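You operate a simulated robot arm through the tools that you are given. There is no shell and no other tool.

The job below is to be done with a simulated robot arm. You get a single attempt, and the scene is never put back.

Task
Roll the dough oval to the 15 cm ring and oil its middle.
Fine: roll it lengthways with the pin, ends at the ring or a little past; pin and brush go back. A coat counts when it lies all over at full strength: go over it till it gets no stronger.

Only the result counts: the job must be done as asked and must still hold three seconds after the hand-in. Knocking over, shifting, dropping, spilling or breaking anything else fails it.

Robot
A 7-joint arm with a two-finger parallel gripper, fixed in place. Base frame: the origin is at the foot of the arm, x ahead of it, y to its left, z up; the work surface is at about z = 90. Readings come in cm, rad, newtons and seconds.
With the tool pointing down near the work surface it reaches from about 24 to 68 cm from the base axis. Its first joint turns from -1.152 to 1.152 rad. Payload 2.4 kg.
Tool frame: the origin (TCP) lies between the finger pads and is the grasp point; the fingertips stand 3 cm ahead of it; z points along the fingers, y is the line along which they close. The gripper opens to 9.4 cm. The fingers are 2.8 cm wide and 1 cm thick; the gripper's body (5 by 9.6 cm) begins 5.5 cm behind the TCP.
Orientation is that of the tool frame in the base frame, as a unit quaternion [x, y, z, w]. With the fingers straight down and closing along the base's y, the tool's x points along the base's -x, its y along +y and its z along -z.

Tools
- The arm moves only by the tool nudge_tool. Its argument "increments" is a list of rows, each an object of numbers (a shift or turn left out is 0, a gripper value left out holds the last): "wx", "wy", "wz": the turn, a rotation vector about the base's x, y, z in rad; "dx", "dy", "dz": the shift along the base's x, y, z in cm; "gripper": the finger opening in cm, from 0 to 9.4. In form: [{"wx": .., "wy": .., "wz": .., "dx": .., "dy": .., "dz": .., "gripper": ..}, ...]. A call has 1 to 20 rows; each row is the pose to reach, as a shift and turn from the pose commanded when the call began. Rows are played at 5 a second. More than 5 cm and 0.15 rad between two rows, or a gripper value outside its range, and nothing of the call is played. A pose out of reach is approached as far as the arm can. The call stops where the force on the tool passes 40 N (or 10 N more than at its start, if that is more) or the arm is blocked; 0.2 s more then pass. Each finger travels about 15.3 cm/s and halts on what it meets, pressing with about 35 N; the grip force reading is that of the motor and also rises with nothing between the fingers. The clock runs only during rows and for 0.2 s after the last one: add rows that repeat a pose to give the fingers time. It gives the time, the measured TCP pose, the force on the tool (base axes), the opening and the grip force at its end, in the units of the frame above (readings bear some noise), with the torque about the TCP (base axes, N m) and any sound that the robot's microphone picked up.
- Cameras (640 x 400 px; columns grow to the right, rows downward): "scene" is fixed at [2.37, 45.93, 145.32]; the picture's right is [-0.89, -0.46, 0.00], its down [-0.21, 0.40, -0.89] and it looks along [0.41, -0.79, -0.45] (base axes); focal length 310 px, centre (320, 200). "wrist" rides on the gripper at [7.6, 1.4, -10.3] in the tool frame; the picture's right is [-0.18, 0.98, 0.00], its down [-0.75, -0.14, -0.64] and it looks along [-0.63, -0.12, 0.77] (tool axes); focal length 243 px, centre (320, 200). There is no depth. A picture from a camera that has moved, and an enlarged one, comes with that camera's place and axes in the base frame and with its lens.
- capture(camera): a new picture of that camera. It takes no simulated time.
- inspect(camera, box): a new picture of the part [left, top, right, bottom] of that camera's present view, enlarged. It takes no simulated time.
- close_job(): hands the job in; it is judged then, once.

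Places have to be worked out from the pictures, the camera data and where the tool is seen. Open the gripper and draw the arm clear of the work before you hand the job in, unless the task says otherwise.

The tools are called after "Call:" as name(argument=value, ...) on one line, values as JSON. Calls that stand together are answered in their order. nudge_tool: Moves the arm, as the interface text tells. Its arguments: {"type":"object","properties":{"increments":{"type":"array","items":{"type":"object","properties":{"wx":{"type":"number"},"wy":{"type":"number"},"wz":{"type":"number"},"dx":{"type":"number"},"dy":{"type":"number"},"dz":{"type":"number"},"gripper":{"type":"number"}}}}},"required":["increments"]} The other tools are called the same way: capture (camera) takes a picture; inspect (camera, box) takes an enlarged picture of a part of a camera's view; close_job () hands the job in.

At the start:

```text
t: 0.0
eef_pos: [34.01, 6.85, 128.19]
tcp_rot: [0.0, 1.0, 0.0, 0.0]
wrist_force: [0.1, -0.4, -0.9]
moment: [0.01, -0.02, -0.02]
width: 9.41
gripper_force: 0.0
```

scene: 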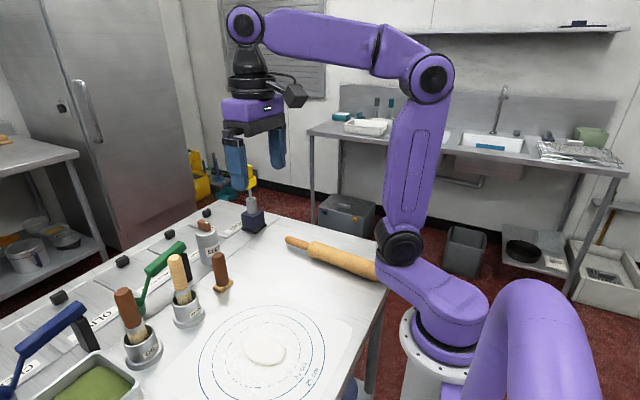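
wrist: 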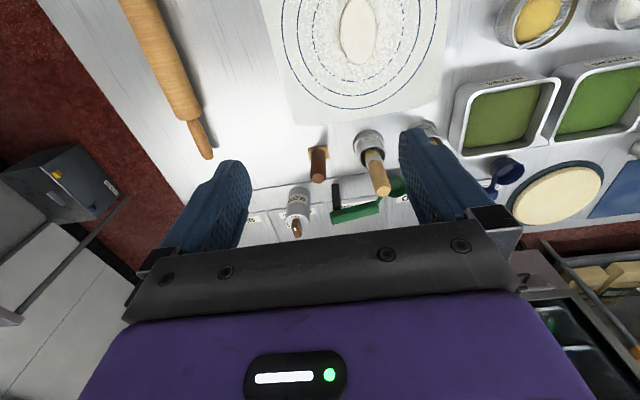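

The pictures show a rolling pin, an oval of dough on a mat with rings, brushes in holders and pots. I look closer at both views before moving.

Call:
inspect(camera="scene", box=[0, 200, 200, 400])

Call:
inspect(camera="scene", box=[170, 200, 400, 400])

Call:
inspect(camera="wrist", box=[120, 0, 460, 240])

Call:
inspect(camera="wrist", box=[400, 0, 640, 240])

```text
2.00 times, centred on (100, 300) of scene
camera zoom: at [2.37, 45.93, 145.32], right [-0.89, -0.46, 0.0], down [-0.21, 0.4, -0.89], along [0.41, -0.79, -0.45], focal length 620 px, centre (760, 0)
```

zoom: 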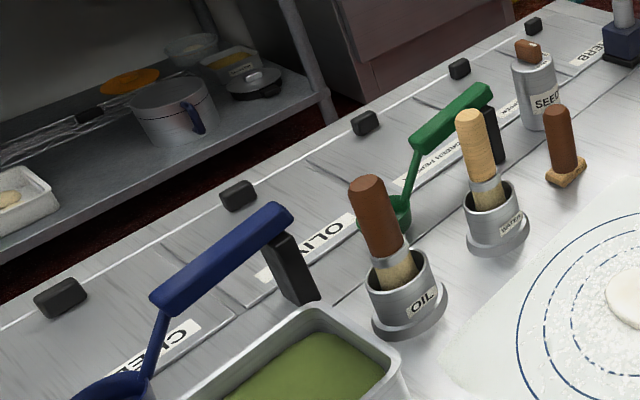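

```text
2.00 times, centred on (285, 300) of scene
camera zoom: at [2.37, 45.93, 145.32], right [-0.89, -0.46, 0.0], down [-0.21, 0.4, -0.89], along [0.41, -0.79, -0.45], focal length 620 px, centre (390, 0)
```

zoom: 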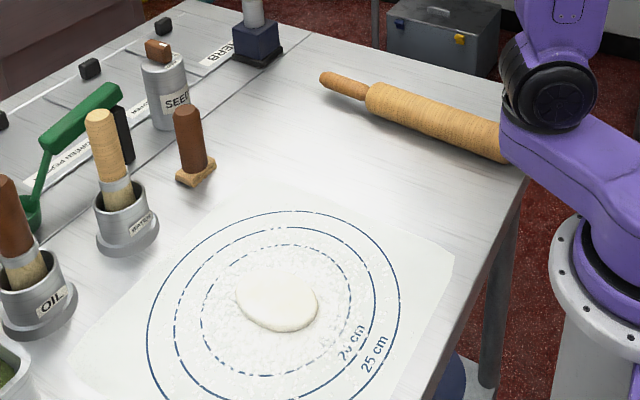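

```text
1.67 times, centred on (290, 120) of wrist
camera zoom: at [26.5, 8.27, 138.33], right [0.18, 0.98, 0.0], down [0.75, -0.14, 0.64], along [0.63, -0.12, -0.77], focal length 404 px, centre (370, 333)
```

zoom: 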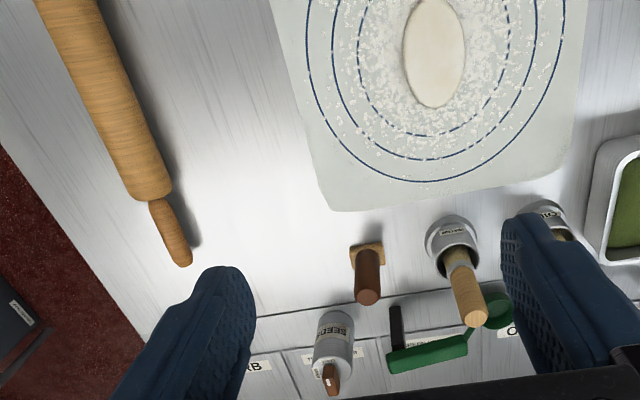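

```text
1.67 times, centred on (520, 120) of wrist
camera zoom: at [26.5, 8.27, 138.33], right [0.18, 0.98, 0.0], down [0.75, -0.14, 0.64], along [0.63, -0.12, -0.77], focal length 404 px, centre (-13, 333)
```

zoom: 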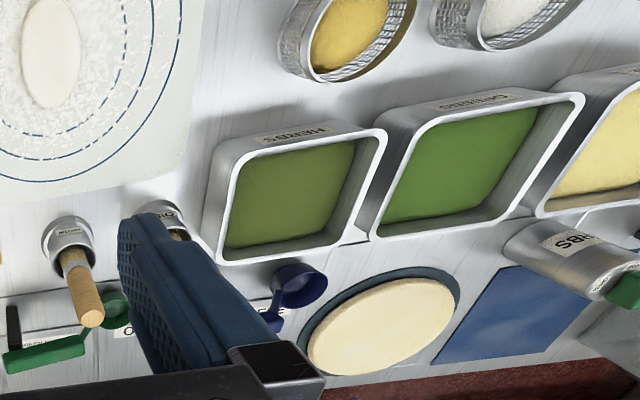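

From the two views I place the dough near (31.5, 14) with its long axis roughly along x. The pin lies near y = -18 with its barrel running from about x = 19 to 39. I turn the tool and raise it a little so the wrist camera looks toward -y along the pin.

Call:
nudge_tool(increments=[{"wz": -0.143, "dz": 0.3}, {"wz": -0.286, "dz": 0.6}, {"wz": -0.429, "dz": 0.9}, {"wz": -0.571, "dz": 1.2}, {"wz": -0.714, "dz": 1.5}, {"wz": -0.857, "dz": 1.8}, {"wz": -1.0, "dz": 2}, {"wz": -1.143, "dz": 2}, {"wz": -1.286, "dz": 2}, {"wz": -1.428, "dz": 2}, {"wz": -1.571, "dz": 2}])

Call:
capture(camera="wrist")

Call:
capture(camera="scene")

```text
t: 2.4
eef_pos: [33.85, 6.83, 130.11]
tcp_rot: [0.708, 0.706, 0.001, 0.0]
wrist_force: [-1.1, 0.4, 0.5]
moment: [0.02, -0.02, -0.03]
width: 9.41
gripper_force: 0.0
```

```text
taken
camera wrist: at [35.52, 14.46, 140.23], right [0.98, -0.19, 0.0], down [-0.14, -0.75, 0.64], along [-0.12, -0.63, -0.77], focal length 243 px, centre (320, 200)
```

wrist: 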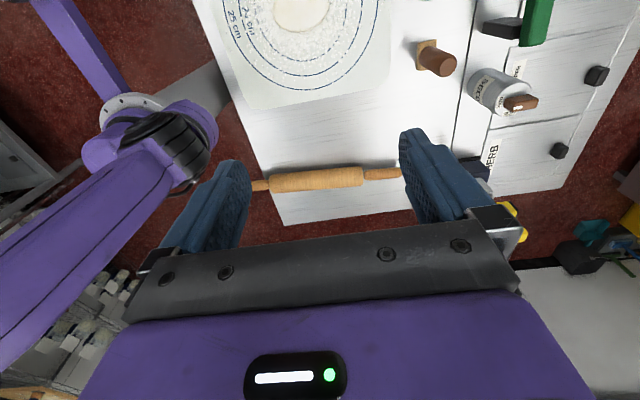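

```text
taken
```

scene: 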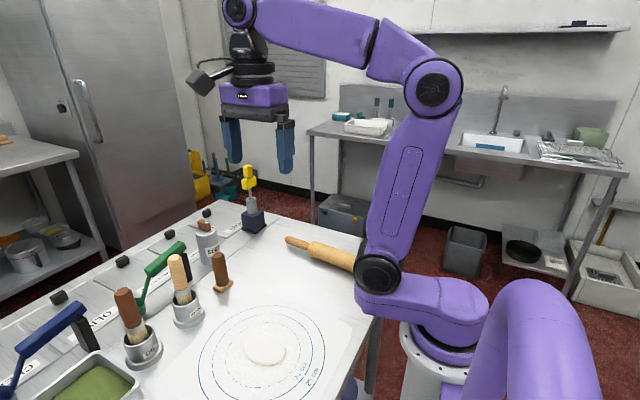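

The wrist view now shows the whole pin beyond the fingers. I enlarge the pin and mat area to measure it.

Call:
inspect(camera="wrist", box=[220, 130, 420, 250])

Call:
inspect(camera="wrist", box=[190, 0, 450, 160])

Call:
inspect(camera="wrist", box=[400, 0, 640, 180])

```text
3.20 times, centred on (320, 190) of wrist
camera zoom: at [35.52, 14.46, 140.23], right [0.98, -0.19, 0.0], down [-0.14, -0.75, 0.64], along [-0.12, -0.63, -0.77], focal length 776 px, centre (320, 232)
```

zoom: 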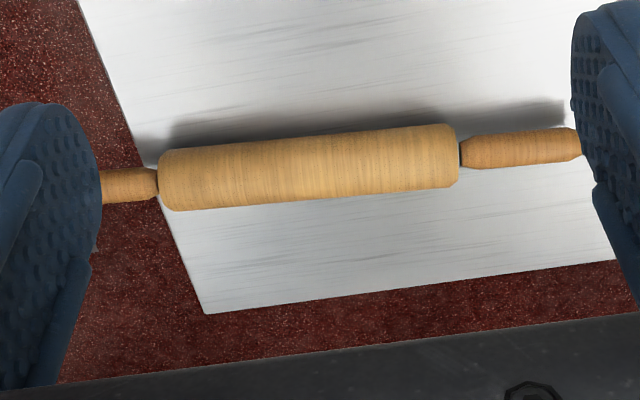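

```text
2.46 times, centred on (320, 80) of wrist
camera zoom: at [35.52, 14.46, 140.23], right [0.98, -0.19, 0.0], down [-0.14, -0.75, 0.64], along [-0.12, -0.63, -0.77], focal length 597 px, centre (320, 495)
```

zoom: 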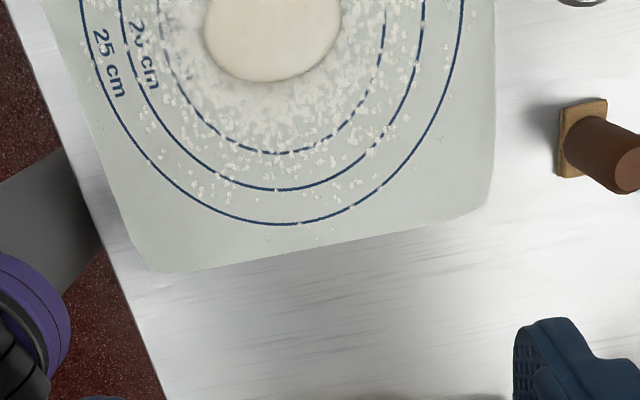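

```text
2.22 times, centred on (520, 90) of wrist
camera zoom: at [35.52, 14.46, 140.23], right [0.98, -0.19, 0.0], down [-0.14, -0.75, 0.64], along [-0.12, -0.63, -0.77], focal length 539 px, centre (-124, 444)
```

zoom: 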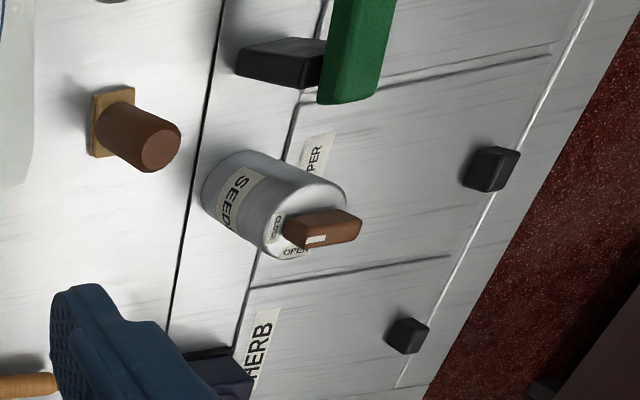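

The pin's barrel runs from about (17, -17.4) to (39.4, -19.5), with diameter about 4.8 and centre about (28.2, -18.5). The rings centre near (32.1, 13.65). I shift toward +y for a near-vertical look at the dough and rings.

Call:
nudge_tool(increments=[{"dy": 4, "dz": -2}, {"dy": 8, "dz": -5}, {"dy": 10, "dz": -8}, {"dy": 10, "dz": -8}])

Call:
capture(camera="wrist")

Call:
inspect(camera="wrist", box=[180, 0, 440, 160])

```text
t: 3.4
eef_pos: [33.74, 17.1, 121.92]
tcp_rot: [0.707, 0.707, 0.0, 0.0]
wrist_force: [0.7, -0.1, 0.3]
moment: [-0.01, 0.03, -0.03]
width: 9.39
gripper_force: 0.1
```

```text
taken
camera wrist: at [35.33, 24.81, 131.99], right [0.98, -0.18, 0.0], down [-0.14, -0.75, 0.64], along [-0.12, -0.63, -0.77], focal length 243 px, centre (320, 200)
```

wrist: 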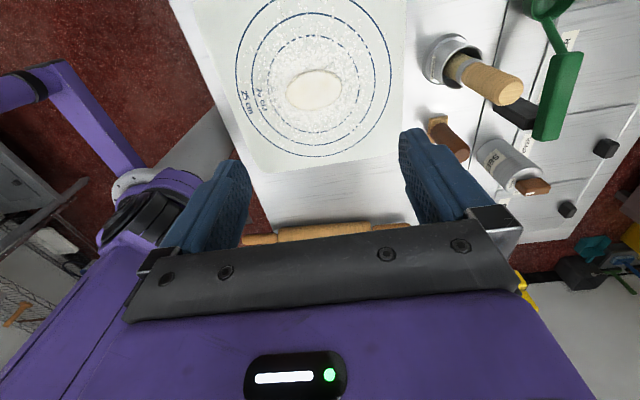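

```text
2.46 times, centred on (310, 80) of wrist
camera zoom: at [35.33, 24.81, 131.99], right [0.98, -0.18, 0.0], down [-0.14, -0.75, 0.64], along [-0.12, -0.63, -0.77], focal length 597 px, centre (345, 495)
```

zoom: 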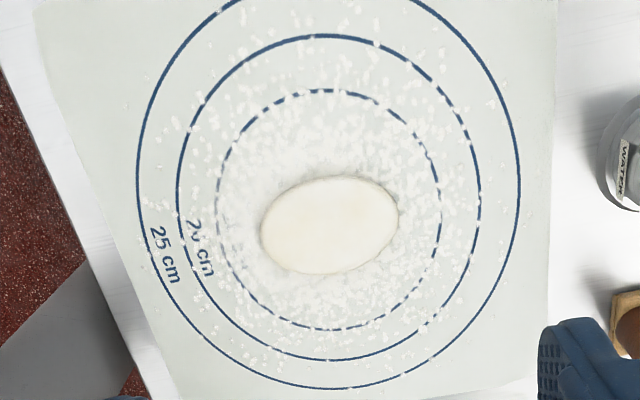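

The dough spans about x 27.5–36.8 and y 10.5–16.6 and is centred in the dashed 15 cm ring, which runs from x 24.6 to 39.5. Next I go over the pin and turn the fingers to close across it.

Call:
nudge_tool(increments=[{"wz": 0.14, "dx": -0.5, "dy": -3.2, "dz": -0.5}, {"wz": 0.28, "dx": -1, "dy": -6.4, "dz": -1}, {"wz": 0.42, "dx": -1.5, "dy": -9.6, "dz": -1.5}, {"wz": 0.56, "dx": -2, "dy": -12.8, "dz": -2}, {"wz": 0.7, "dx": -2.5, "dy": -16, "dz": -2.5}, {"wz": 0.84, "dx": -3, "dy": -19.2, "dz": -3}, {"wz": 0.98, "dx": -3.5, "dy": -22.4, "dz": -4}, {"wz": 1.12, "dx": -4, "dy": -25.6, "dz": -5}, {"wz": 1.26, "dx": -4.5, "dy": -28.8, "dz": -6}, {"wz": 1.39, "dx": -5, "dy": -32, "dz": -7}, {"wz": 1.477, "dx": -5.6, "dy": -35.3, "dz": -8}, {"wz": 1.477, "dx": -5.6, "dy": -35.3, "dz": -8}])

Call:
capture(camera="wrist")

Call:
capture(camera="scene")

```text
t: 6.0
eef_pos: [28.26, -18.61, 114.36]
tcp_rot: [0.046, 0.999, 0.0, 0.0]
wrist_force: [-0.6, -0.6, 0.4]
moment: [0.0, 0.0, 0.0]
width: 9.41
gripper_force: 0.1
```

```text
taken
camera wrist: at [20.92, -16.44, 124.54], right [0.27, 0.96, 0.0], down [0.74, -0.21, 0.64], along [0.62, -0.18, -0.77], focal length 243 px, centre (320, 200)
```

wrist: 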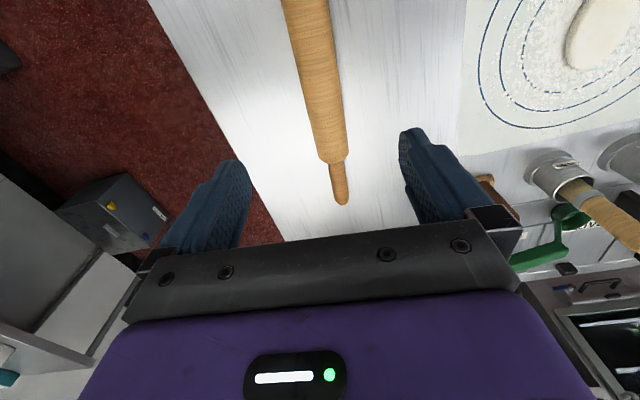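

```text
taken
```

scene: 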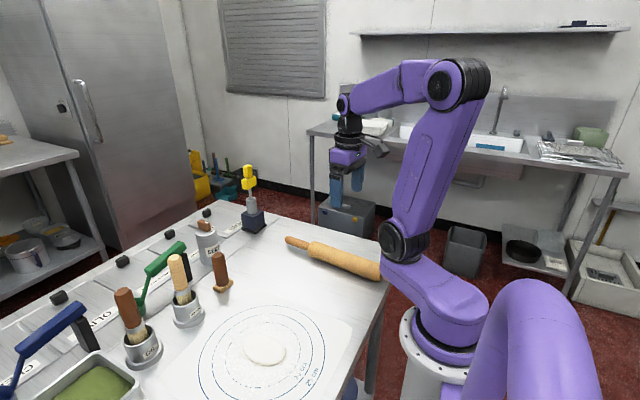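

The tool is centred over the pin and aligned within about 0.02 rad. I descend to z ≈ 94, which keeps the fingertips about 1 cm above the table, and leave the fingers open for a look.

Call:
nudge_tool(increments=[{"dz": -4}, {"dz": -8}, {"dz": -12}, {"dz": -15}, {"dz": -17.5}, {"dz": -19.5}, {"dz": -20.3}, {"dz": -20.3}])

Call:
capture(camera="wrist")

Call:
inspect(camera="scene", box=[240, 180, 440, 320])

```text
t: 7.8
eef_pos: [28.4, -18.64, 93.99]
tcp_rot: [0.047, 0.999, 0.0, -0.001]
wrist_force: [-0.3, 0.0, 0.5]
moment: [0.02, 0.0, -0.02]
width: 9.38
gripper_force: 0.1
```

```text
taken
camera wrist: at [21.13, -16.37, 104.16], right [0.28, 0.96, 0.0], down [0.74, -0.21, 0.64], along [0.62, -0.18, -0.77], focal length 243 px, centre (320, 200)
```

wrist: 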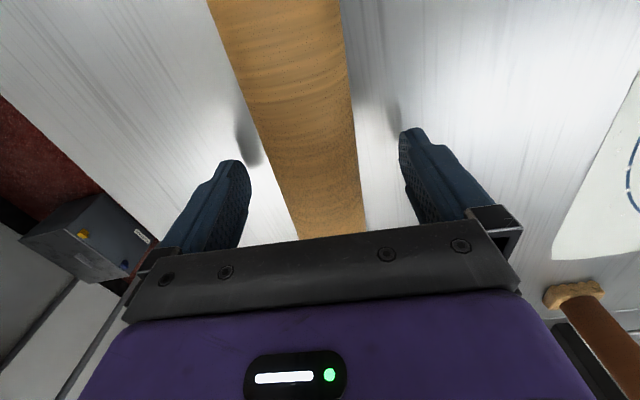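

```text
2.86 times, centred on (340, 250) of scene
camera zoom: at [2.37, 45.93, 145.32], right [-0.89, -0.46, 0.0], down [-0.21, 0.4, -0.89], along [0.41, -0.79, -0.45], focal length 886 px, centre (263, 57)
```

zoom: 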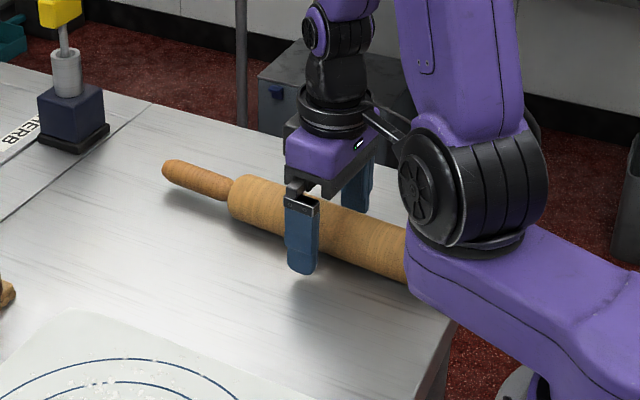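

The pin lies midway between the fingers, so I close on it in steps and lift slightly to check the hold.

Call:
nudge_tool(increments=[{"gripper": 7.5}, {"gripper": 6.2}, {"gripper": 5.4}, {"gripper": 4.8}, {"gripper": 4.2}, {"gripper": 3.5}, {"gripper": 3.5}, {"gripper": 3.5}])

Call:
capture(camera="wrist")

```text
t: 9.6
eef_pos: [28.41, -18.54, 94.01]
tcp_rot: [0.047, 0.999, 0.0, 0.0]
wrist_force: [0.0, -0.4, 0.3]
moment: [0.05, -0.05, -0.02]
width: 4.73
gripper_force: 35.7
```

```text
taken
camera wrist: at [21.13, -16.37, 104.18], right [0.28, 0.96, 0.0], down [0.74, -0.21, 0.64], along [0.62, -0.18, -0.77], focal length 243 px, centre (320, 200)
```

wrist: 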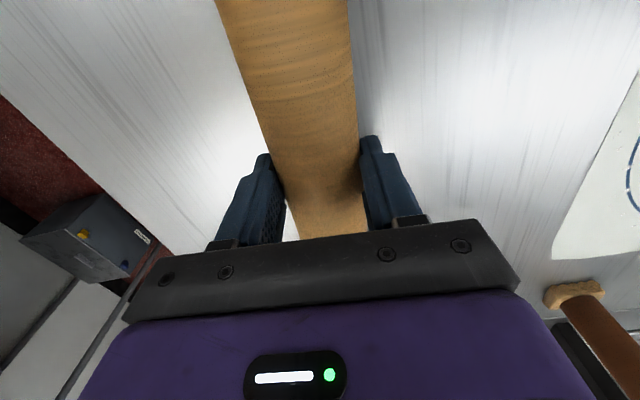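

It is gripped at 4.73 cm with 35 N. I lift it straight up to test the hold.

Call:
nudge_tool(increments=[{"dz": 0.5}, {"dz": 1.5}, {"dz": 3}, {"dz": 5}, {"dz": 8}, {"dz": 8}])

Call:
capture(camera="scene")

Call:
capture(camera="wrist")

```text
t: 11.0
eef_pos: [28.31, -18.46, 101.85]
tcp_rot: [0.048, 0.999, 0.0, 0.001]
wrist_force: [0.7, -0.2, -6.7]
moment: [-0.02, -0.02, 0.03]
width: 4.74
gripper_force: 35.2
```

```text
taken
```

scene: 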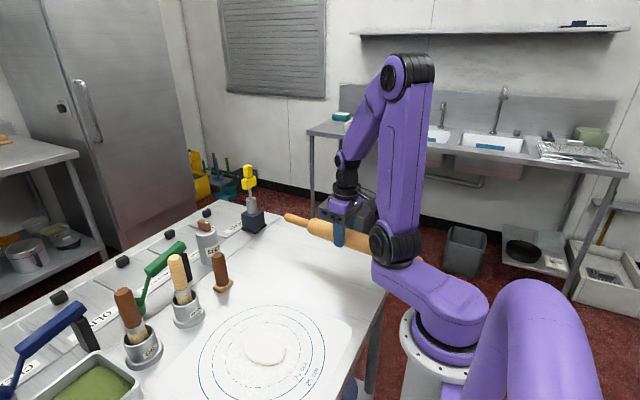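

```text
taken
camera wrist: at [21.05, -16.28, 112.02], right [0.28, 0.96, 0.0], down [0.74, -0.21, 0.64], along [0.62, -0.18, -0.77], focal length 243 px, centre (320, 200)
```

wrist: 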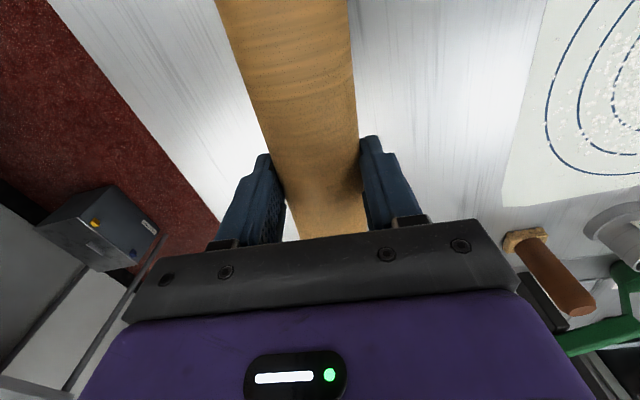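

The pin is level and balanced, weighing 6.7 N. I carry it high to above the dough, turning it +1.665 rad so it lies along y.

Call:
nudge_tool(increments=[{"dz": 4}, {"dz": 8}, {"dz": 12}, {"dz": 15}, {"wz": 0.139, "dx": 0.4, "dy": 2.7, "dz": 15}, {"wz": 0.278, "dx": 0.8, "dy": 5.4, "dz": 15}, {"wz": 0.416, "dx": 1.2, "dy": 8, "dz": 15}, {"wz": 0.555, "dx": 1.6, "dy": 10.7, "dz": 15}, {"wz": 0.694, "dx": 2, "dy": 13.4, "dz": 15}, {"wz": 0.833, "dx": 2.2, "dy": 16, "dz": 15}, {"wz": 0.971, "dx": 2.5, "dy": 18.7, "dz": 15}, {"wz": 1.11, "dx": 2.8, "dy": 21.4, "dz": 15}, {"wz": 1.249, "dx": 3.1, "dy": 24, "dz": 15}, {"wz": 1.388, "dx": 3.4, "dy": 26.8, "dz": 15}, {"wz": 1.526, "dx": 3.6, "dy": 29.4, "dz": 15}, {"wz": 1.665, "dx": 3.75, "dy": 32.1, "dz": 15}, {"wz": 1.665, "dx": 3.75, "dy": 32.1, "dz": 15}])

Call:
capture(camera="scene")

Call:
capture(camera="wrist")

```text
t: 14.6
eef_pos: [31.77, 13.83, 117.01]
tcp_rot: [0.708, -0.707, 0.0, -0.001]
wrist_force: [0.5, 0.0, -5.9]
moment: [-0.02, -0.01, 0.01]
width: 4.75
gripper_force: 35.4
```

```text
taken
```

scene: 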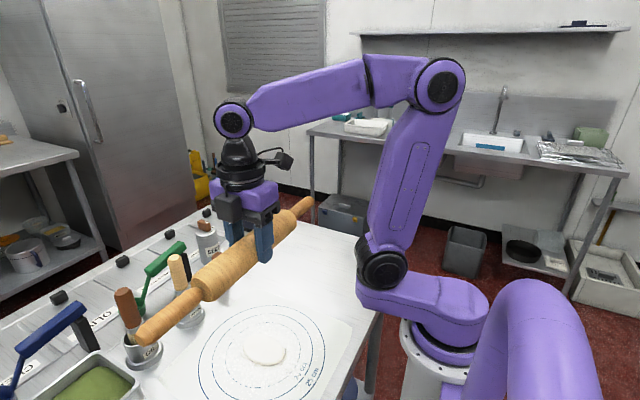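

```text
taken
camera wrist: at [30.55, 6.17, 127.27], right [-0.98, 0.18, 0.0], down [0.14, 0.75, 0.64], along [0.12, 0.63, -0.77], focal length 243 px, centre (320, 200)
```

wrist: 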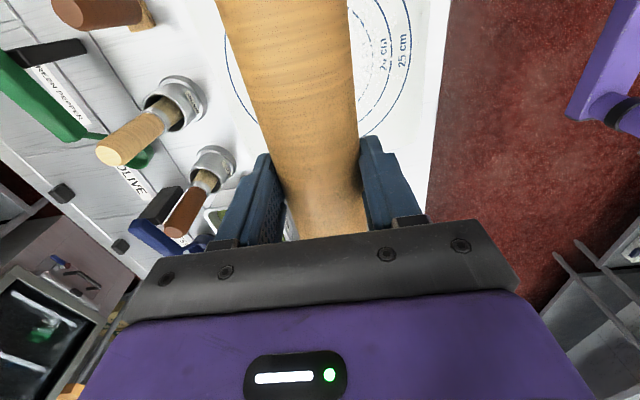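

I lower the pin to about 5 cm above the mat, shifted to y ≈ 12 so its far handle stays clear of the sieve and tray. Then I look for clearance.

Call:
nudge_tool(increments=[{"dy": -0.6, "dz": -4}, {"dy": -1.2, "dz": -8}, {"dy": -1.8, "dz": -12}, {"dy": -1.8, "dz": -15}, {"dy": -1.8, "dz": -17.5}, {"dy": -1.8, "dz": -17.5}])

Call:
capture(camera="scene")

Call:
capture(camera="wrist")

```text
t: 16.0
eef_pos: [31.93, 11.81, 99.44]
tcp_rot: [0.707, -0.707, 0.001, 0.0]
wrist_force: [-0.3, 0.4, -5.0]
moment: [0.03, 0.04, 0.0]
width: 4.72
gripper_force: 34.9
```

```text
taken
```

scene: 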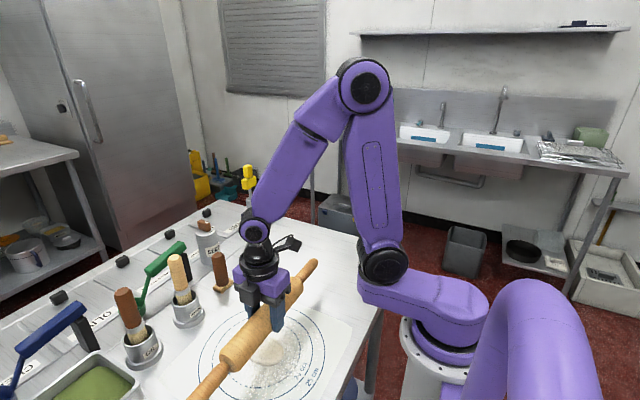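

```text
taken
camera wrist: at [30.63, 4.23, 109.49], right [-0.98, 0.18, 0.0], down [0.14, 0.75, 0.64], along [0.12, 0.63, -0.77], focal length 243 px, centre (320, 200)
```

wrist: 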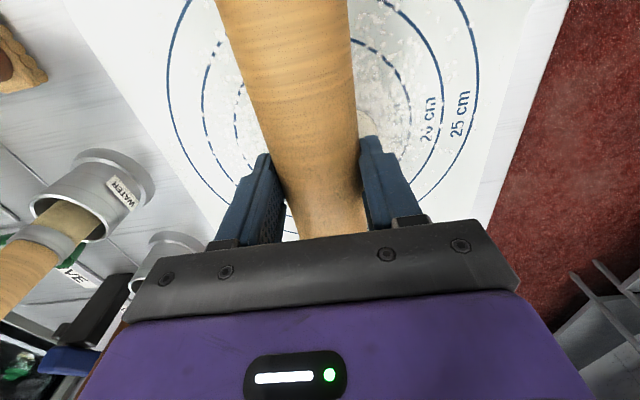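

The pin hangs over the dough with clear space to the tray. I lower slowly toward contact and watch the force.

Call:
nudge_tool(increments=[{"dz": -1.5}, {"dz": -2.7}, {"dz": -3.4}, {"dz": -3.9}, {"dz": -3.9}])

Call:
inspect(camera="scene", box=[180, 260, 360, 400])

```text
t: 17.2
eef_pos: [32.25, 11.61, 95.61]
tcp_rot: [0.708, -0.707, 0.0, 0.0]
wrist_force: [-0.2, -0.6, -5.9]
moment: [-0.01, 0.04, -0.01]
width: 4.74
gripper_force: 34.9
```

```text
2.86 times, centred on (270, 330) of scene
camera zoom: at [2.38, 45.93, 145.31], right [-0.89, -0.46, 0.0], down [-0.21, 0.4, -0.89], along [0.41, -0.79, -0.45], focal length 886 px, centre (463, -171)
```

zoom: 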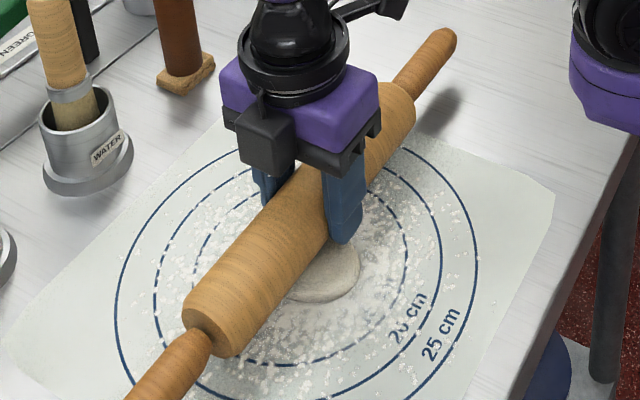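

There is no contact yet, with the pin bottom about 1.6 cm above the table. I go down in small steps.

Call:
nudge_tool(increments=[{"dz": -0.2}, {"dz": -0.4}, {"dz": -0.4}])

Call:
nudge_tool(increments=[{"dz": -0.15}, {"dz": -0.3}, {"dz": -0.3}])

```text
t: 18.0
eef_pos: [32.16, 11.7, 95.2]
tcp_rot: [-0.707, 0.707, 0.0, 0.0]
wrist_force: [-8.4, -3.9, 27.0]
moment: [-0.03, 0.32, 0.11]
width: 4.7
gripper_force: 35.0
```

```text
t: 18.4
eef_pos: [32.14, 11.79, 95.05]
tcp_rot: [0.708, -0.707, -0.001, 0.0]
wrist_force: [-3.9, -0.7, 18.6]
moment: [-0.07, 0.15, 0.07]
width: 4.74
gripper_force: 35.1
stopped in row 2: the force on the tool passed its limit at 46 N (the readings are from after the stop); the commanded pose is now the measured one
```

Contact came near z 95.3, so the dough is about 1.3 cm thick. It presses at roughly 20 N, so I try a short stroke to and fro at this height.

Call:
nudge_tool(increments=[{"dx": 0.7}, {"dx": 1.4}, {"dx": 2.1}, {"dx": 2.8}, {"dx": 3.5}])

Call:
inspect(camera="scene", box=[180, 260, 360, 400])

Call:
capture(camera="wrist")

```text
t: 19.6
eef_pos: [35.56, 11.8, 94.98]
tcp_rot: [0.708, -0.706, 0.0, 0.001]
wrist_force: [-5.6, 0.6, 5.0]
moment: [0.13, 0.15, 0.05]
width: 4.73
gripper_force: 35.0
```

```text
2.86 times, centred on (270, 330) of scene
camera zoom: at [2.35, 45.93, 145.32], right [-0.89, -0.46, 0.0], down [-0.21, 0.4, -0.89], along [0.41, -0.79, -0.45], focal length 886 px, centre (463, -171)
```

zoom: 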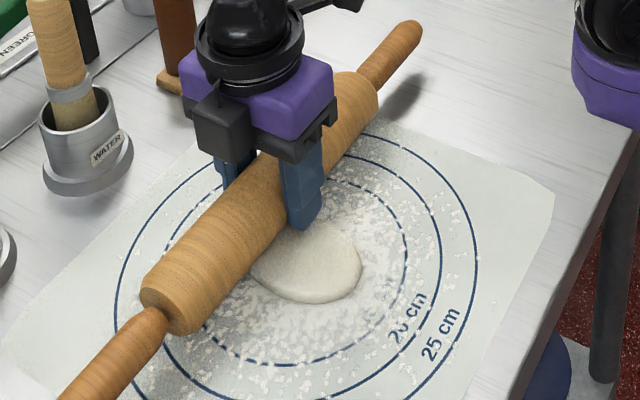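

```text
taken
camera wrist: at [34.32, 4.17, 105.17], right [-0.98, 0.18, 0.0], down [0.14, 0.75, 0.64], along [0.12, 0.63, -0.77], focal length 243 px, centre (320, 200)
```

wrist: 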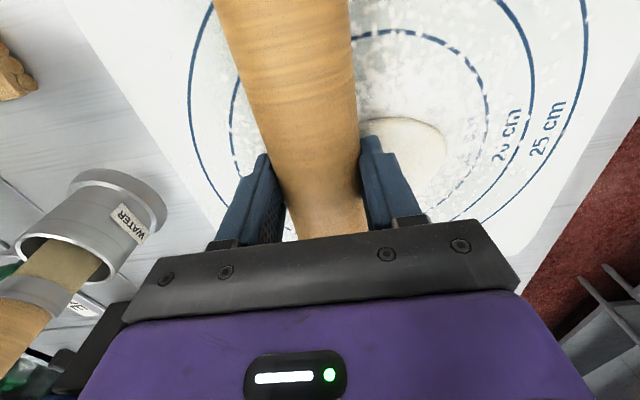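

The dough is slightly marked and the pin slides freely with a low force. I make a backward and forward stroke about 0.1 cm lower, then look.

Call:
nudge_tool(increments=[{"dx": -0.8, "dz": -0.05}, {"dx": -1.6, "dz": -0.1}, {"dx": -2.4, "dz": -0.1}, {"dx": -3.2, "dz": -0.1}, {"dx": -4.0, "dz": -0.1}, {"dx": -4.8, "dz": -0.1}, {"dx": -5.6, "dz": -0.1}, {"dx": -6.4, "dz": -0.1}, {"dx": -7.2, "dz": -0.1}])

Call:
inspect(camera="scene", box=[180, 260, 360, 400])

Call:
capture(camera="wrist")

```text
t: 21.6
eef_pos: [28.49, 11.79, 94.96]
tcp_rot: [0.707, -0.707, -0.001, 0.001]
wrist_force: [0.1, 0.3, -6.0]
moment: [0.02, 0.01, 0.0]
width: 4.69
gripper_force: 34.6
```

```text
2.86 times, centred on (270, 330) of scene
camera zoom: at [2.38, 45.93, 145.31], right [-0.89, -0.46, 0.0], down [-0.21, 0.4, -0.89], along [0.41, -0.79, -0.45], focal length 886 px, centre (463, -171)
```

zoom: 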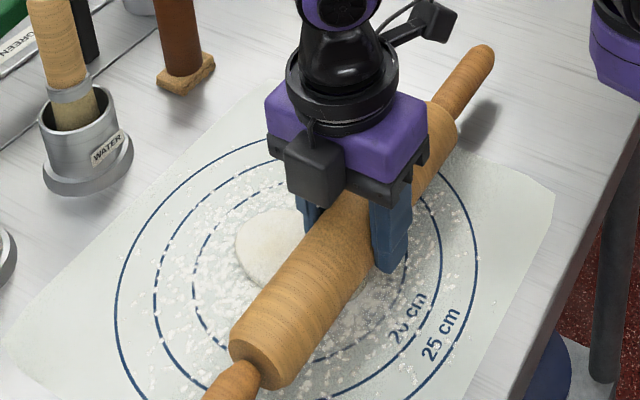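

```text
taken
camera wrist: at [27.12, 4.16, 105.09], right [-0.98, 0.18, 0.0], down [0.14, 0.75, 0.64], along [0.12, 0.63, -0.77], focal length 243 px, centre (320, 200)
```

wrist: 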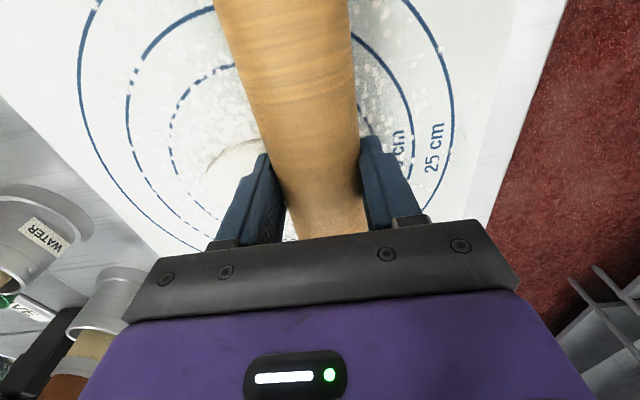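

At x = 28.5 the pin feels no load. I do a return stroke another 0.15 cm lower and then move back to look at the dough's length.

Call:
nudge_tool(increments=[{"dz": -0.15}, {"dx": 0.8, "dz": -0.15}, {"dx": 1.6, "dz": -0.15}, {"dx": 2.4, "dz": -0.15}, {"dx": 3.2, "dz": -0.15}, {"dx": 4.0, "dz": -0.15}, {"dx": 4.8, "dz": -0.15}, {"dx": 5.6, "dz": -0.15}, {"dx": 6.4, "dz": -0.15}, {"dx": 7.2, "dz": -0.15}])

Call:
inspect(camera="scene", box=[180, 260, 360, 400])

```text
t: 23.8
eef_pos: [35.67, 11.77, 94.85]
tcp_rot: [-0.706, 0.708, 0.0, -0.001]
wrist_force: [0.9, 0.6, -5.1]
moment: [0.02, -0.01, -0.01]
width: 4.73
gripper_force: 34.9
```

```text
2.86 times, centred on (270, 330) of scene
camera zoom: at [2.38, 45.93, 145.31], right [-0.89, -0.46, 0.0], down [-0.21, 0.4, -0.89], along [0.41, -0.79, -0.45], focal length 886 px, centre (463, -171)
```

zoom: 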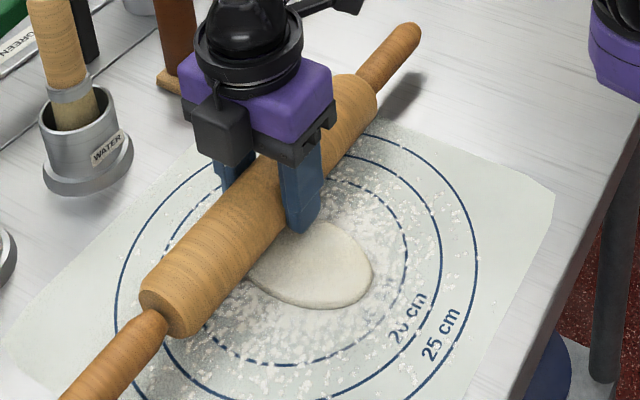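

The dough's near end is moving outward, so the rolling works. I do a double stroke about 0.12 cm lower.

Call:
nudge_tool(increments=[{"dx": 0.6, "dz": -0.12}, {"dx": -0.3, "dz": -0.12}, {"dx": -1.2, "dz": -0.12}, {"dx": -2.1, "dz": -0.12}, {"dx": -3.0, "dz": -0.12}, {"dx": -3.9, "dz": -0.12}, {"dx": -4.8, "dz": -0.12}, {"dx": -5.7, "dz": -0.12}, {"dx": -6.6, "dz": -0.12}, {"dx": -7.5, "dz": -0.12}, {"dx": -6.6, "dz": -0.12}, {"dx": -5.7, "dz": -0.12}, {"dx": -4.8, "dz": -0.12}, {"dx": -3.9, "dz": -0.12}, {"dx": -3.0, "dz": -0.12}, {"dx": -2.1, "dz": -0.12}, {"dx": -1.2, "dz": -0.12}, {"dx": -0.3, "dz": -0.12}, {"dx": 0.6, "dz": -0.12}])

Call:
inspect(camera="scene", box=[180, 260, 360, 400])

```text
t: 27.8
eef_pos: [36.31, 11.79, 94.58]
tcp_rot: [0.708, -0.706, 0.0, 0.001]
wrist_force: [1.1, -0.2, -5.1]
moment: [0.02, -0.01, 0.0]
width: 4.69
gripper_force: 35.0
```

```text
2.86 times, centred on (270, 330) of scene
camera zoom: at [2.38, 45.93, 145.31], right [-0.89, -0.46, 0.0], down [-0.21, 0.4, -0.89], along [0.41, -0.79, -0.45], focal length 886 px, centre (463, -171)
```

zoom: 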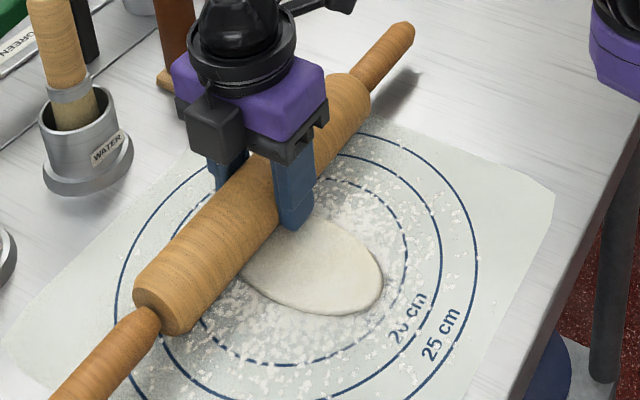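

The near end now looks about 1 cm short of the dashed ring. I lift off and move toward the robot for a clear measurement of both ends.

Call:
nudge_tool(increments=[{"dz": 3}, {"dz": 6}, {"dx": -4, "dz": 8}, {"dx": -8, "dz": 8}, {"dx": -11.5, "dz": 8}, {"dx": -11.5, "dz": 8}])

Call:
capture(camera="wrist")

Call:
inspect(camera="wrist", box=[60, 0, 320, 160])

Call:
inspect(camera="scene", box=[180, 260, 360, 400])

```text
t: 29.2
eef_pos: [24.96, 11.74, 102.73]
tcp_rot: [0.707, -0.707, 0.0, 0.0]
wrist_force: [-0.2, -0.9, -4.8]
moment: [0.01, 0.02, 0.02]
width: 4.73
gripper_force: 35.0
```

```text
taken
camera wrist: at [23.61, 4.09, 112.92], right [-0.98, 0.18, 0.0], down [0.14, 0.75, 0.64], along [0.12, 0.63, -0.77], focal length 243 px, centre (320, 200)
```

wrist: 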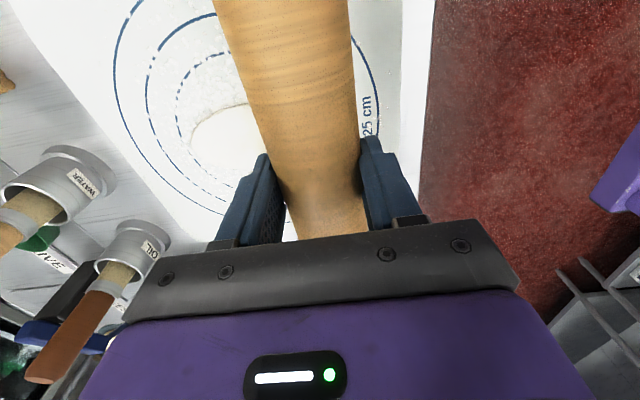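

```text
2.46 times, centred on (190, 80) of wrist
camera zoom: at [23.61, 4.09, 112.92], right [-0.98, 0.18, 0.0], down [0.14, 0.75, 0.64], along [0.12, 0.63, -0.77], focal length 597 px, centre (640, 495)
```

zoom: 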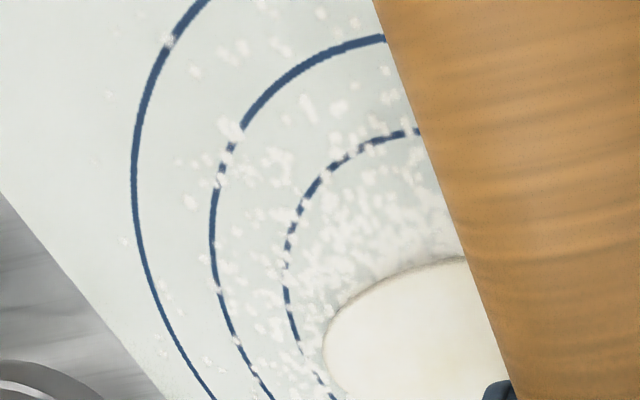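

```text
2.86 times, centred on (270, 330) of scene
camera zoom: at [2.37, 45.93, 145.31], right [-0.89, -0.46, 0.0], down [-0.21, 0.4, -0.89], along [0.41, -0.79, -0.45], focal length 886 px, centre (463, -171)
```

zoom: 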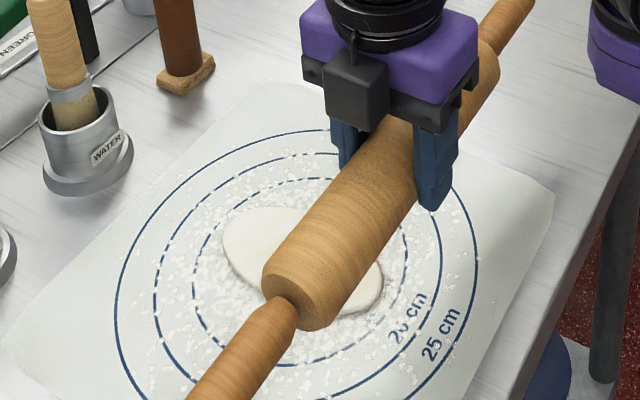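

The far end is about x = 38.3 against the ring at 39.5, and the near end about 25.5 against 24.6, so about 1 cm is left at each end. I roll again 0.06 lower with slightly longer strokes.

Call:
nudge_tool(increments=[{"dx": 4, "dz": 0}, {"dx": 8, "dz": 0}, {"dx": 11.5, "dz": 0}, {"dx": 11.5, "dz": -4}, {"dx": 11.5, "dz": -7}, {"dx": 11.5, "dz": -7.9}, {"dx": 11.5, "dz": -8.06}, {"dx": 12.3, "dz": -8.06}, {"dx": 11.3, "dz": -8.06}, {"dx": 10.3, "dz": -8.06}, {"dx": 9.3, "dz": -8.06}, {"dx": 8.3, "dz": -8.06}, {"dx": 7.3, "dz": -8.06}, {"dx": 6.3, "dz": -8.06}, {"dx": 5.3, "dz": -8.06}, {"dx": 4.3, "dz": -8.06}, {"dx": 3.3, "dz": -8.06}, {"dx": 2.4, "dz": -8.06}])

Call:
nudge_tool(increments=[{"dx": 1}, {"dx": 2}, {"dx": 3}, {"dx": 4}, {"dx": 5}, {"dx": 6}, {"dx": 7}, {"dx": 8}, {"dx": 9}, {"dx": 9.9}])

Call:
inspect(camera="scene", box=[180, 260, 360, 400])

Call:
inspect(camera="wrist", box=[320, 40, 580, 200])

```text
t: 33.0
eef_pos: [27.11, 11.87, 94.39]
tcp_rot: [-0.707, 0.707, 0.001, -0.002]
wrist_force: [0.5, -0.2, -6.0]
moment: [0.01, 0.02, -0.01]
width: 4.74
gripper_force: 34.8
```

```text
t: 35.2
eef_pos: [37.07, 11.87, 94.52]
tcp_rot: [-0.706, 0.708, 0.0, -0.001]
wrist_force: [-0.5, 0.0, -5.1]
moment: [-0.02, -0.04, 0.03]
width: 4.71
gripper_force: 34.8
```

```text
2.86 times, centred on (270, 330) of scene
camera zoom: at [2.38, 45.93, 145.31], right [-0.89, -0.46, 0.0], down [-0.21, 0.4, -0.89], along [0.41, -0.79, -0.45], focal length 886 px, centre (463, -171)
```

zoom: 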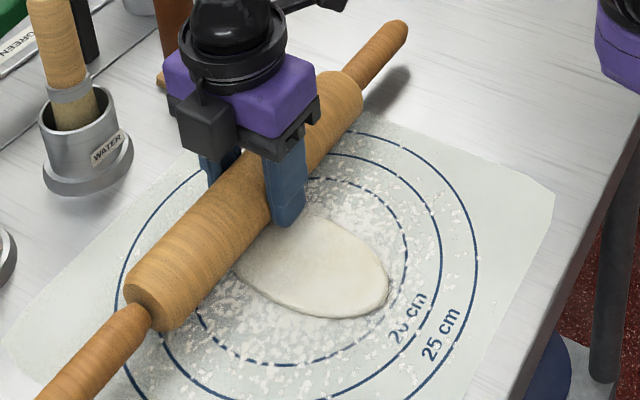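

```text
2.46 times, centred on (450, 120) of wrist
camera zoom: at [35.78, 4.22, 104.7], right [-0.98, 0.18, 0.0], down [0.14, 0.75, 0.64], along [0.12, 0.63, -0.77], focal length 597 px, centre (0, 397)
```

zoom: 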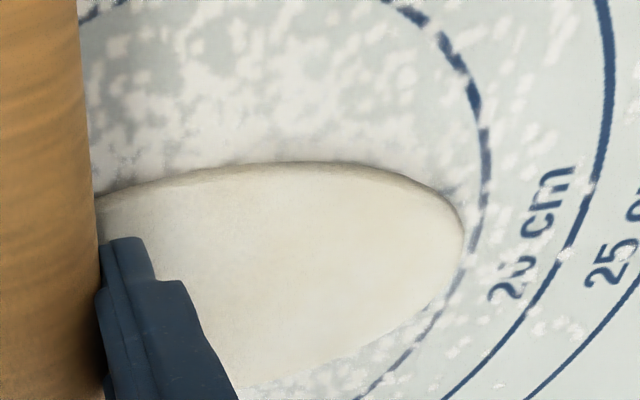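

The near end is now roughly 0.4 cm inside the ring. I make the next backward stroke only 0.04 lower and check the far end from there.

Call:
nudge_tool(increments=[{"dx": 0.5, "dz": -0.04}, {"dx": -0.5, "dz": -0.04}, {"dx": -1.5, "dz": -0.04}, {"dx": -2.5, "dz": -0.04}, {"dx": -3.5, "dz": -0.04}, {"dx": -4.5, "dz": -0.04}, {"dx": -5.5, "dz": -0.04}, {"dx": -6.5, "dz": -0.04}, {"dx": -7.5, "dz": -0.04}, {"dx": -8.5, "dz": -0.04}, {"dx": -9.5, "dz": -0.04}, {"dx": -10.2, "dz": -0.04}])

Call:
inspect(camera="wrist", box=[60, 40, 320, 200])

Call:
inspect(camera="scene", box=[180, 260, 360, 400])

```text
t: 37.8
eef_pos: [26.87, 11.76, 94.63]
tcp_rot: [0.708, -0.707, -0.001, 0.001]
wrist_force: [-0.2, 0.4, -6.4]
moment: [-0.01, 0.0, 0.0]
width: 4.74
gripper_force: 34.6
```

```text
2.46 times, centred on (190, 120) of wrist
camera zoom: at [25.65, 4.24, 104.65], right [-0.98, 0.18, 0.0], down [0.14, 0.75, 0.64], along [0.12, 0.63, -0.77], focal length 597 px, centre (640, 397)
```

zoom: 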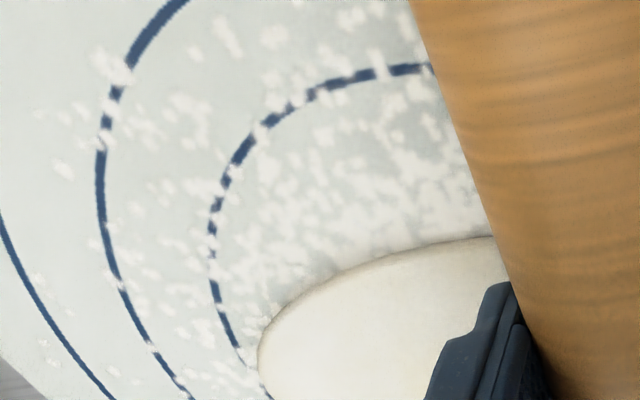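

```text
2.86 times, centred on (270, 330) of scene
camera zoom: at [2.38, 45.93, 145.31], right [-0.89, -0.46, 0.0], down [-0.21, 0.4, -0.89], along [0.41, -0.79, -0.45], focal length 886 px, centre (463, -171)
```

zoom: 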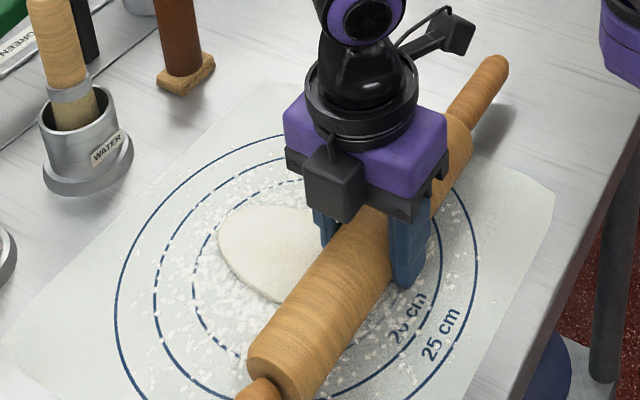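

The far end is about 0.6 cm inside the ring. I roll forward, another 0.05 lower, and reach slightly further toward +x.

Call:
nudge_tool(increments=[{"dx": 0.3, "dz": -0.05}, {"dx": 1.2, "dz": -0.05}, {"dx": 2.2, "dz": -0.05}, {"dx": 3.2, "dz": -0.05}, {"dx": 4.2, "dz": -0.05}, {"dx": 5.2, "dz": -0.05}, {"dx": 6.2, "dz": -0.05}, {"dx": 7.2, "dz": -0.05}, {"dx": 8.2, "dz": -0.05}, {"dx": 9.2, "dz": -0.05}, {"dx": 10.2, "dz": -0.05}, {"dx": 10.8, "dz": -0.05}])

Call:
inspect(camera="wrist", box=[320, 40, 580, 200])

Call:
nudge_tool(increments=[{"dz": 3}, {"dz": 6}, {"dx": -4, "dz": 8}, {"dx": -8, "dz": 8}, {"dx": -11, "dz": 8}, {"dx": -13, "dz": 8}, {"dx": -13, "dz": 8}])

Call:
inspect(camera="wrist", box=[60, 40, 320, 200])

Call:
inspect(camera="scene", box=[180, 260, 360, 400])

```text
t: 40.4
eef_pos: [37.52, 11.68, 94.43]
tcp_rot: [0.708, -0.707, -0.001, 0.0]
wrist_force: [0.6, 1.1, -6.0]
moment: [0.02, -0.03, 0.0]
width: 4.73
gripper_force: 35.3
```

```text
2.46 times, centred on (450, 120) of wrist
camera zoom: at [36.36, 4.16, 104.54], right [-0.98, 0.18, 0.0], down [0.14, 0.75, 0.64], along [0.12, 0.63, -0.77], focal length 597 px, centre (0, 397)
```

zoom: 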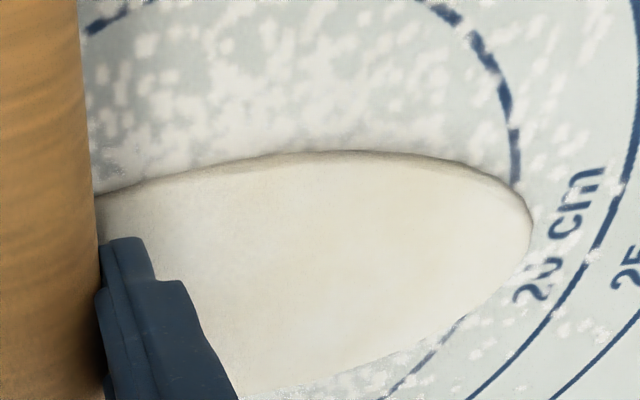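

```text
t: 42.0
eef_pos: [24.61, 11.73, 102.72]
tcp_rot: [-0.707, 0.707, 0.001, -0.001]
wrist_force: [0.7, -1.2, -5.6]
moment: [0.03, -0.03, -0.03]
width: 4.76
gripper_force: 34.9
```

```text
2.46 times, centred on (190, 120) of wrist
camera zoom: at [23.34, 4.13, 112.8], right [-0.98, 0.18, 0.0], down [0.14, 0.75, 0.64], along [0.12, 0.63, -0.77], focal length 597 px, centre (640, 397)
```

zoom: 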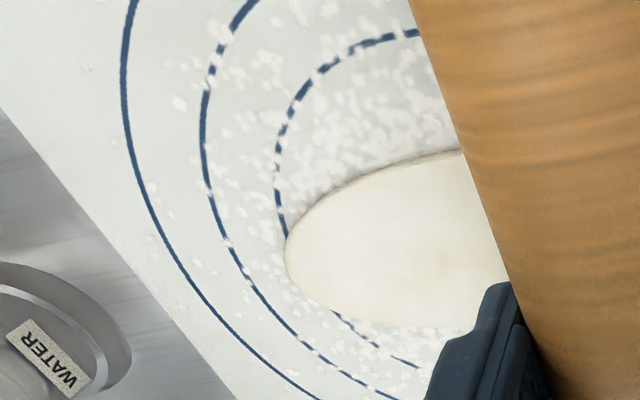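

```text
2.86 times, centred on (270, 330) of scene
camera zoom: at [2.37, 45.93, 145.31], right [-0.89, -0.46, 0.0], down [-0.21, 0.4, -0.89], along [0.41, -0.79, -0.45], focal length 886 px, centre (463, -171)
```

zoom: 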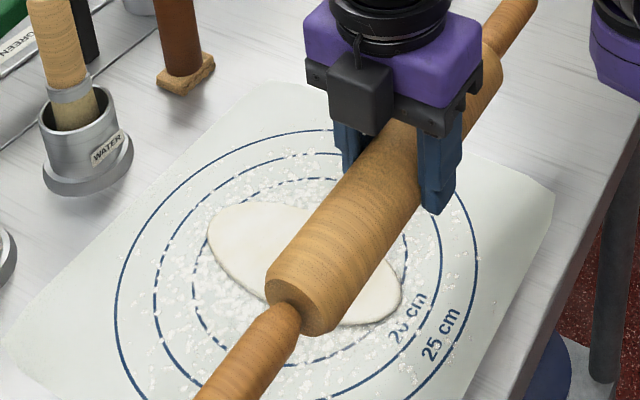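

Both ends now lie at or slightly past the dashed ring, at about x 24.4 and 39.5. I stop rolling and lift the pin to retrace the carry path to its place.

Call:
nudge_tool(increments=[{"dx": 1, "dz": 3}, {"dx": 3, "dz": 7}, {"dx": 5, "dy": 1, "dz": 10.5}, {"dx": 7.3, "dy": 2, "dz": 14.2}, {"dx": 7.3, "dy": 2, "dz": 14.2}])

Call:
nudge_tool(increments=[{"wz": -0.139, "dx": -0.15, "dy": -2.7}, {"wz": -0.277, "dx": -0.35, "dy": -5.3}, {"wz": -0.416, "dx": -0.65, "dy": -8.1}, {"wz": -0.555, "dx": -0.95, "dy": -10.7}, {"wz": -0.694, "dx": -1.25, "dy": -13.4}, {"wz": -0.832, "dx": -1.55, "dy": -16.1}, {"wz": -0.971, "dx": -1.75, "dy": -18.7}, {"wz": -1.11, "dx": -2.15, "dy": -21.4}, {"wz": -1.249, "dx": -2.55, "dy": -24.1}, {"wz": -1.387, "dx": -2.95, "dy": -26.7}, {"wz": -1.526, "dx": -3.35, "dy": -29.4}, {"wz": -1.665, "dx": -3.7, "dy": -32.2}, {"wz": -1.665, "dx": -3.7, "dy": -32.2}])

Call:
inspect(camera="scene", box=[180, 260, 360, 400])

Call:
capture(camera="wrist")

```text
t: 43.2
eef_pos: [31.9, 13.62, 116.6]
tcp_rot: [0.708, -0.706, -0.001, 0.001]
wrist_force: [-0.4, -0.3, -5.7]
moment: [0.02, -0.01, -0.02]
width: 4.73
gripper_force: 34.9
```

```text
t: 46.0
eef_pos: [28.28, -18.38, 116.57]
tcp_rot: [0.047, 0.999, 0.0, 0.0]
wrist_force: [0.2, -0.3, -5.3]
moment: [0.01, -0.03, 0.04]
width: 4.71
gripper_force: 35.0
```

```text
2.86 times, centred on (270, 330) of scene
camera zoom: at [2.38, 45.92, 145.32], right [-0.89, -0.46, 0.0], down [-0.21, 0.4, -0.89], along [0.41, -0.79, -0.45], focal length 886 px, centre (463, -171)
```

zoom: 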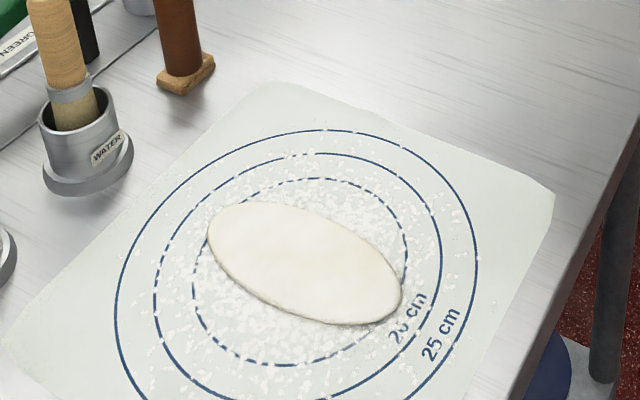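

```text
taken
camera wrist: at [20.93, -16.1, 126.72], right [0.28, 0.96, 0.0], down [0.74, -0.21, 0.64], along [0.62, -0.18, -0.77], focal length 243 px, centre (320, 200)
```

wrist: 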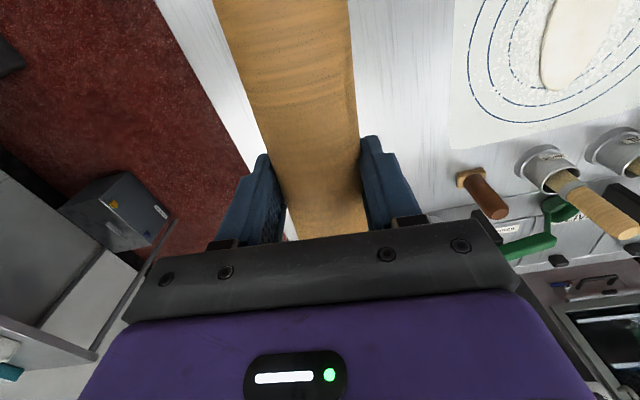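

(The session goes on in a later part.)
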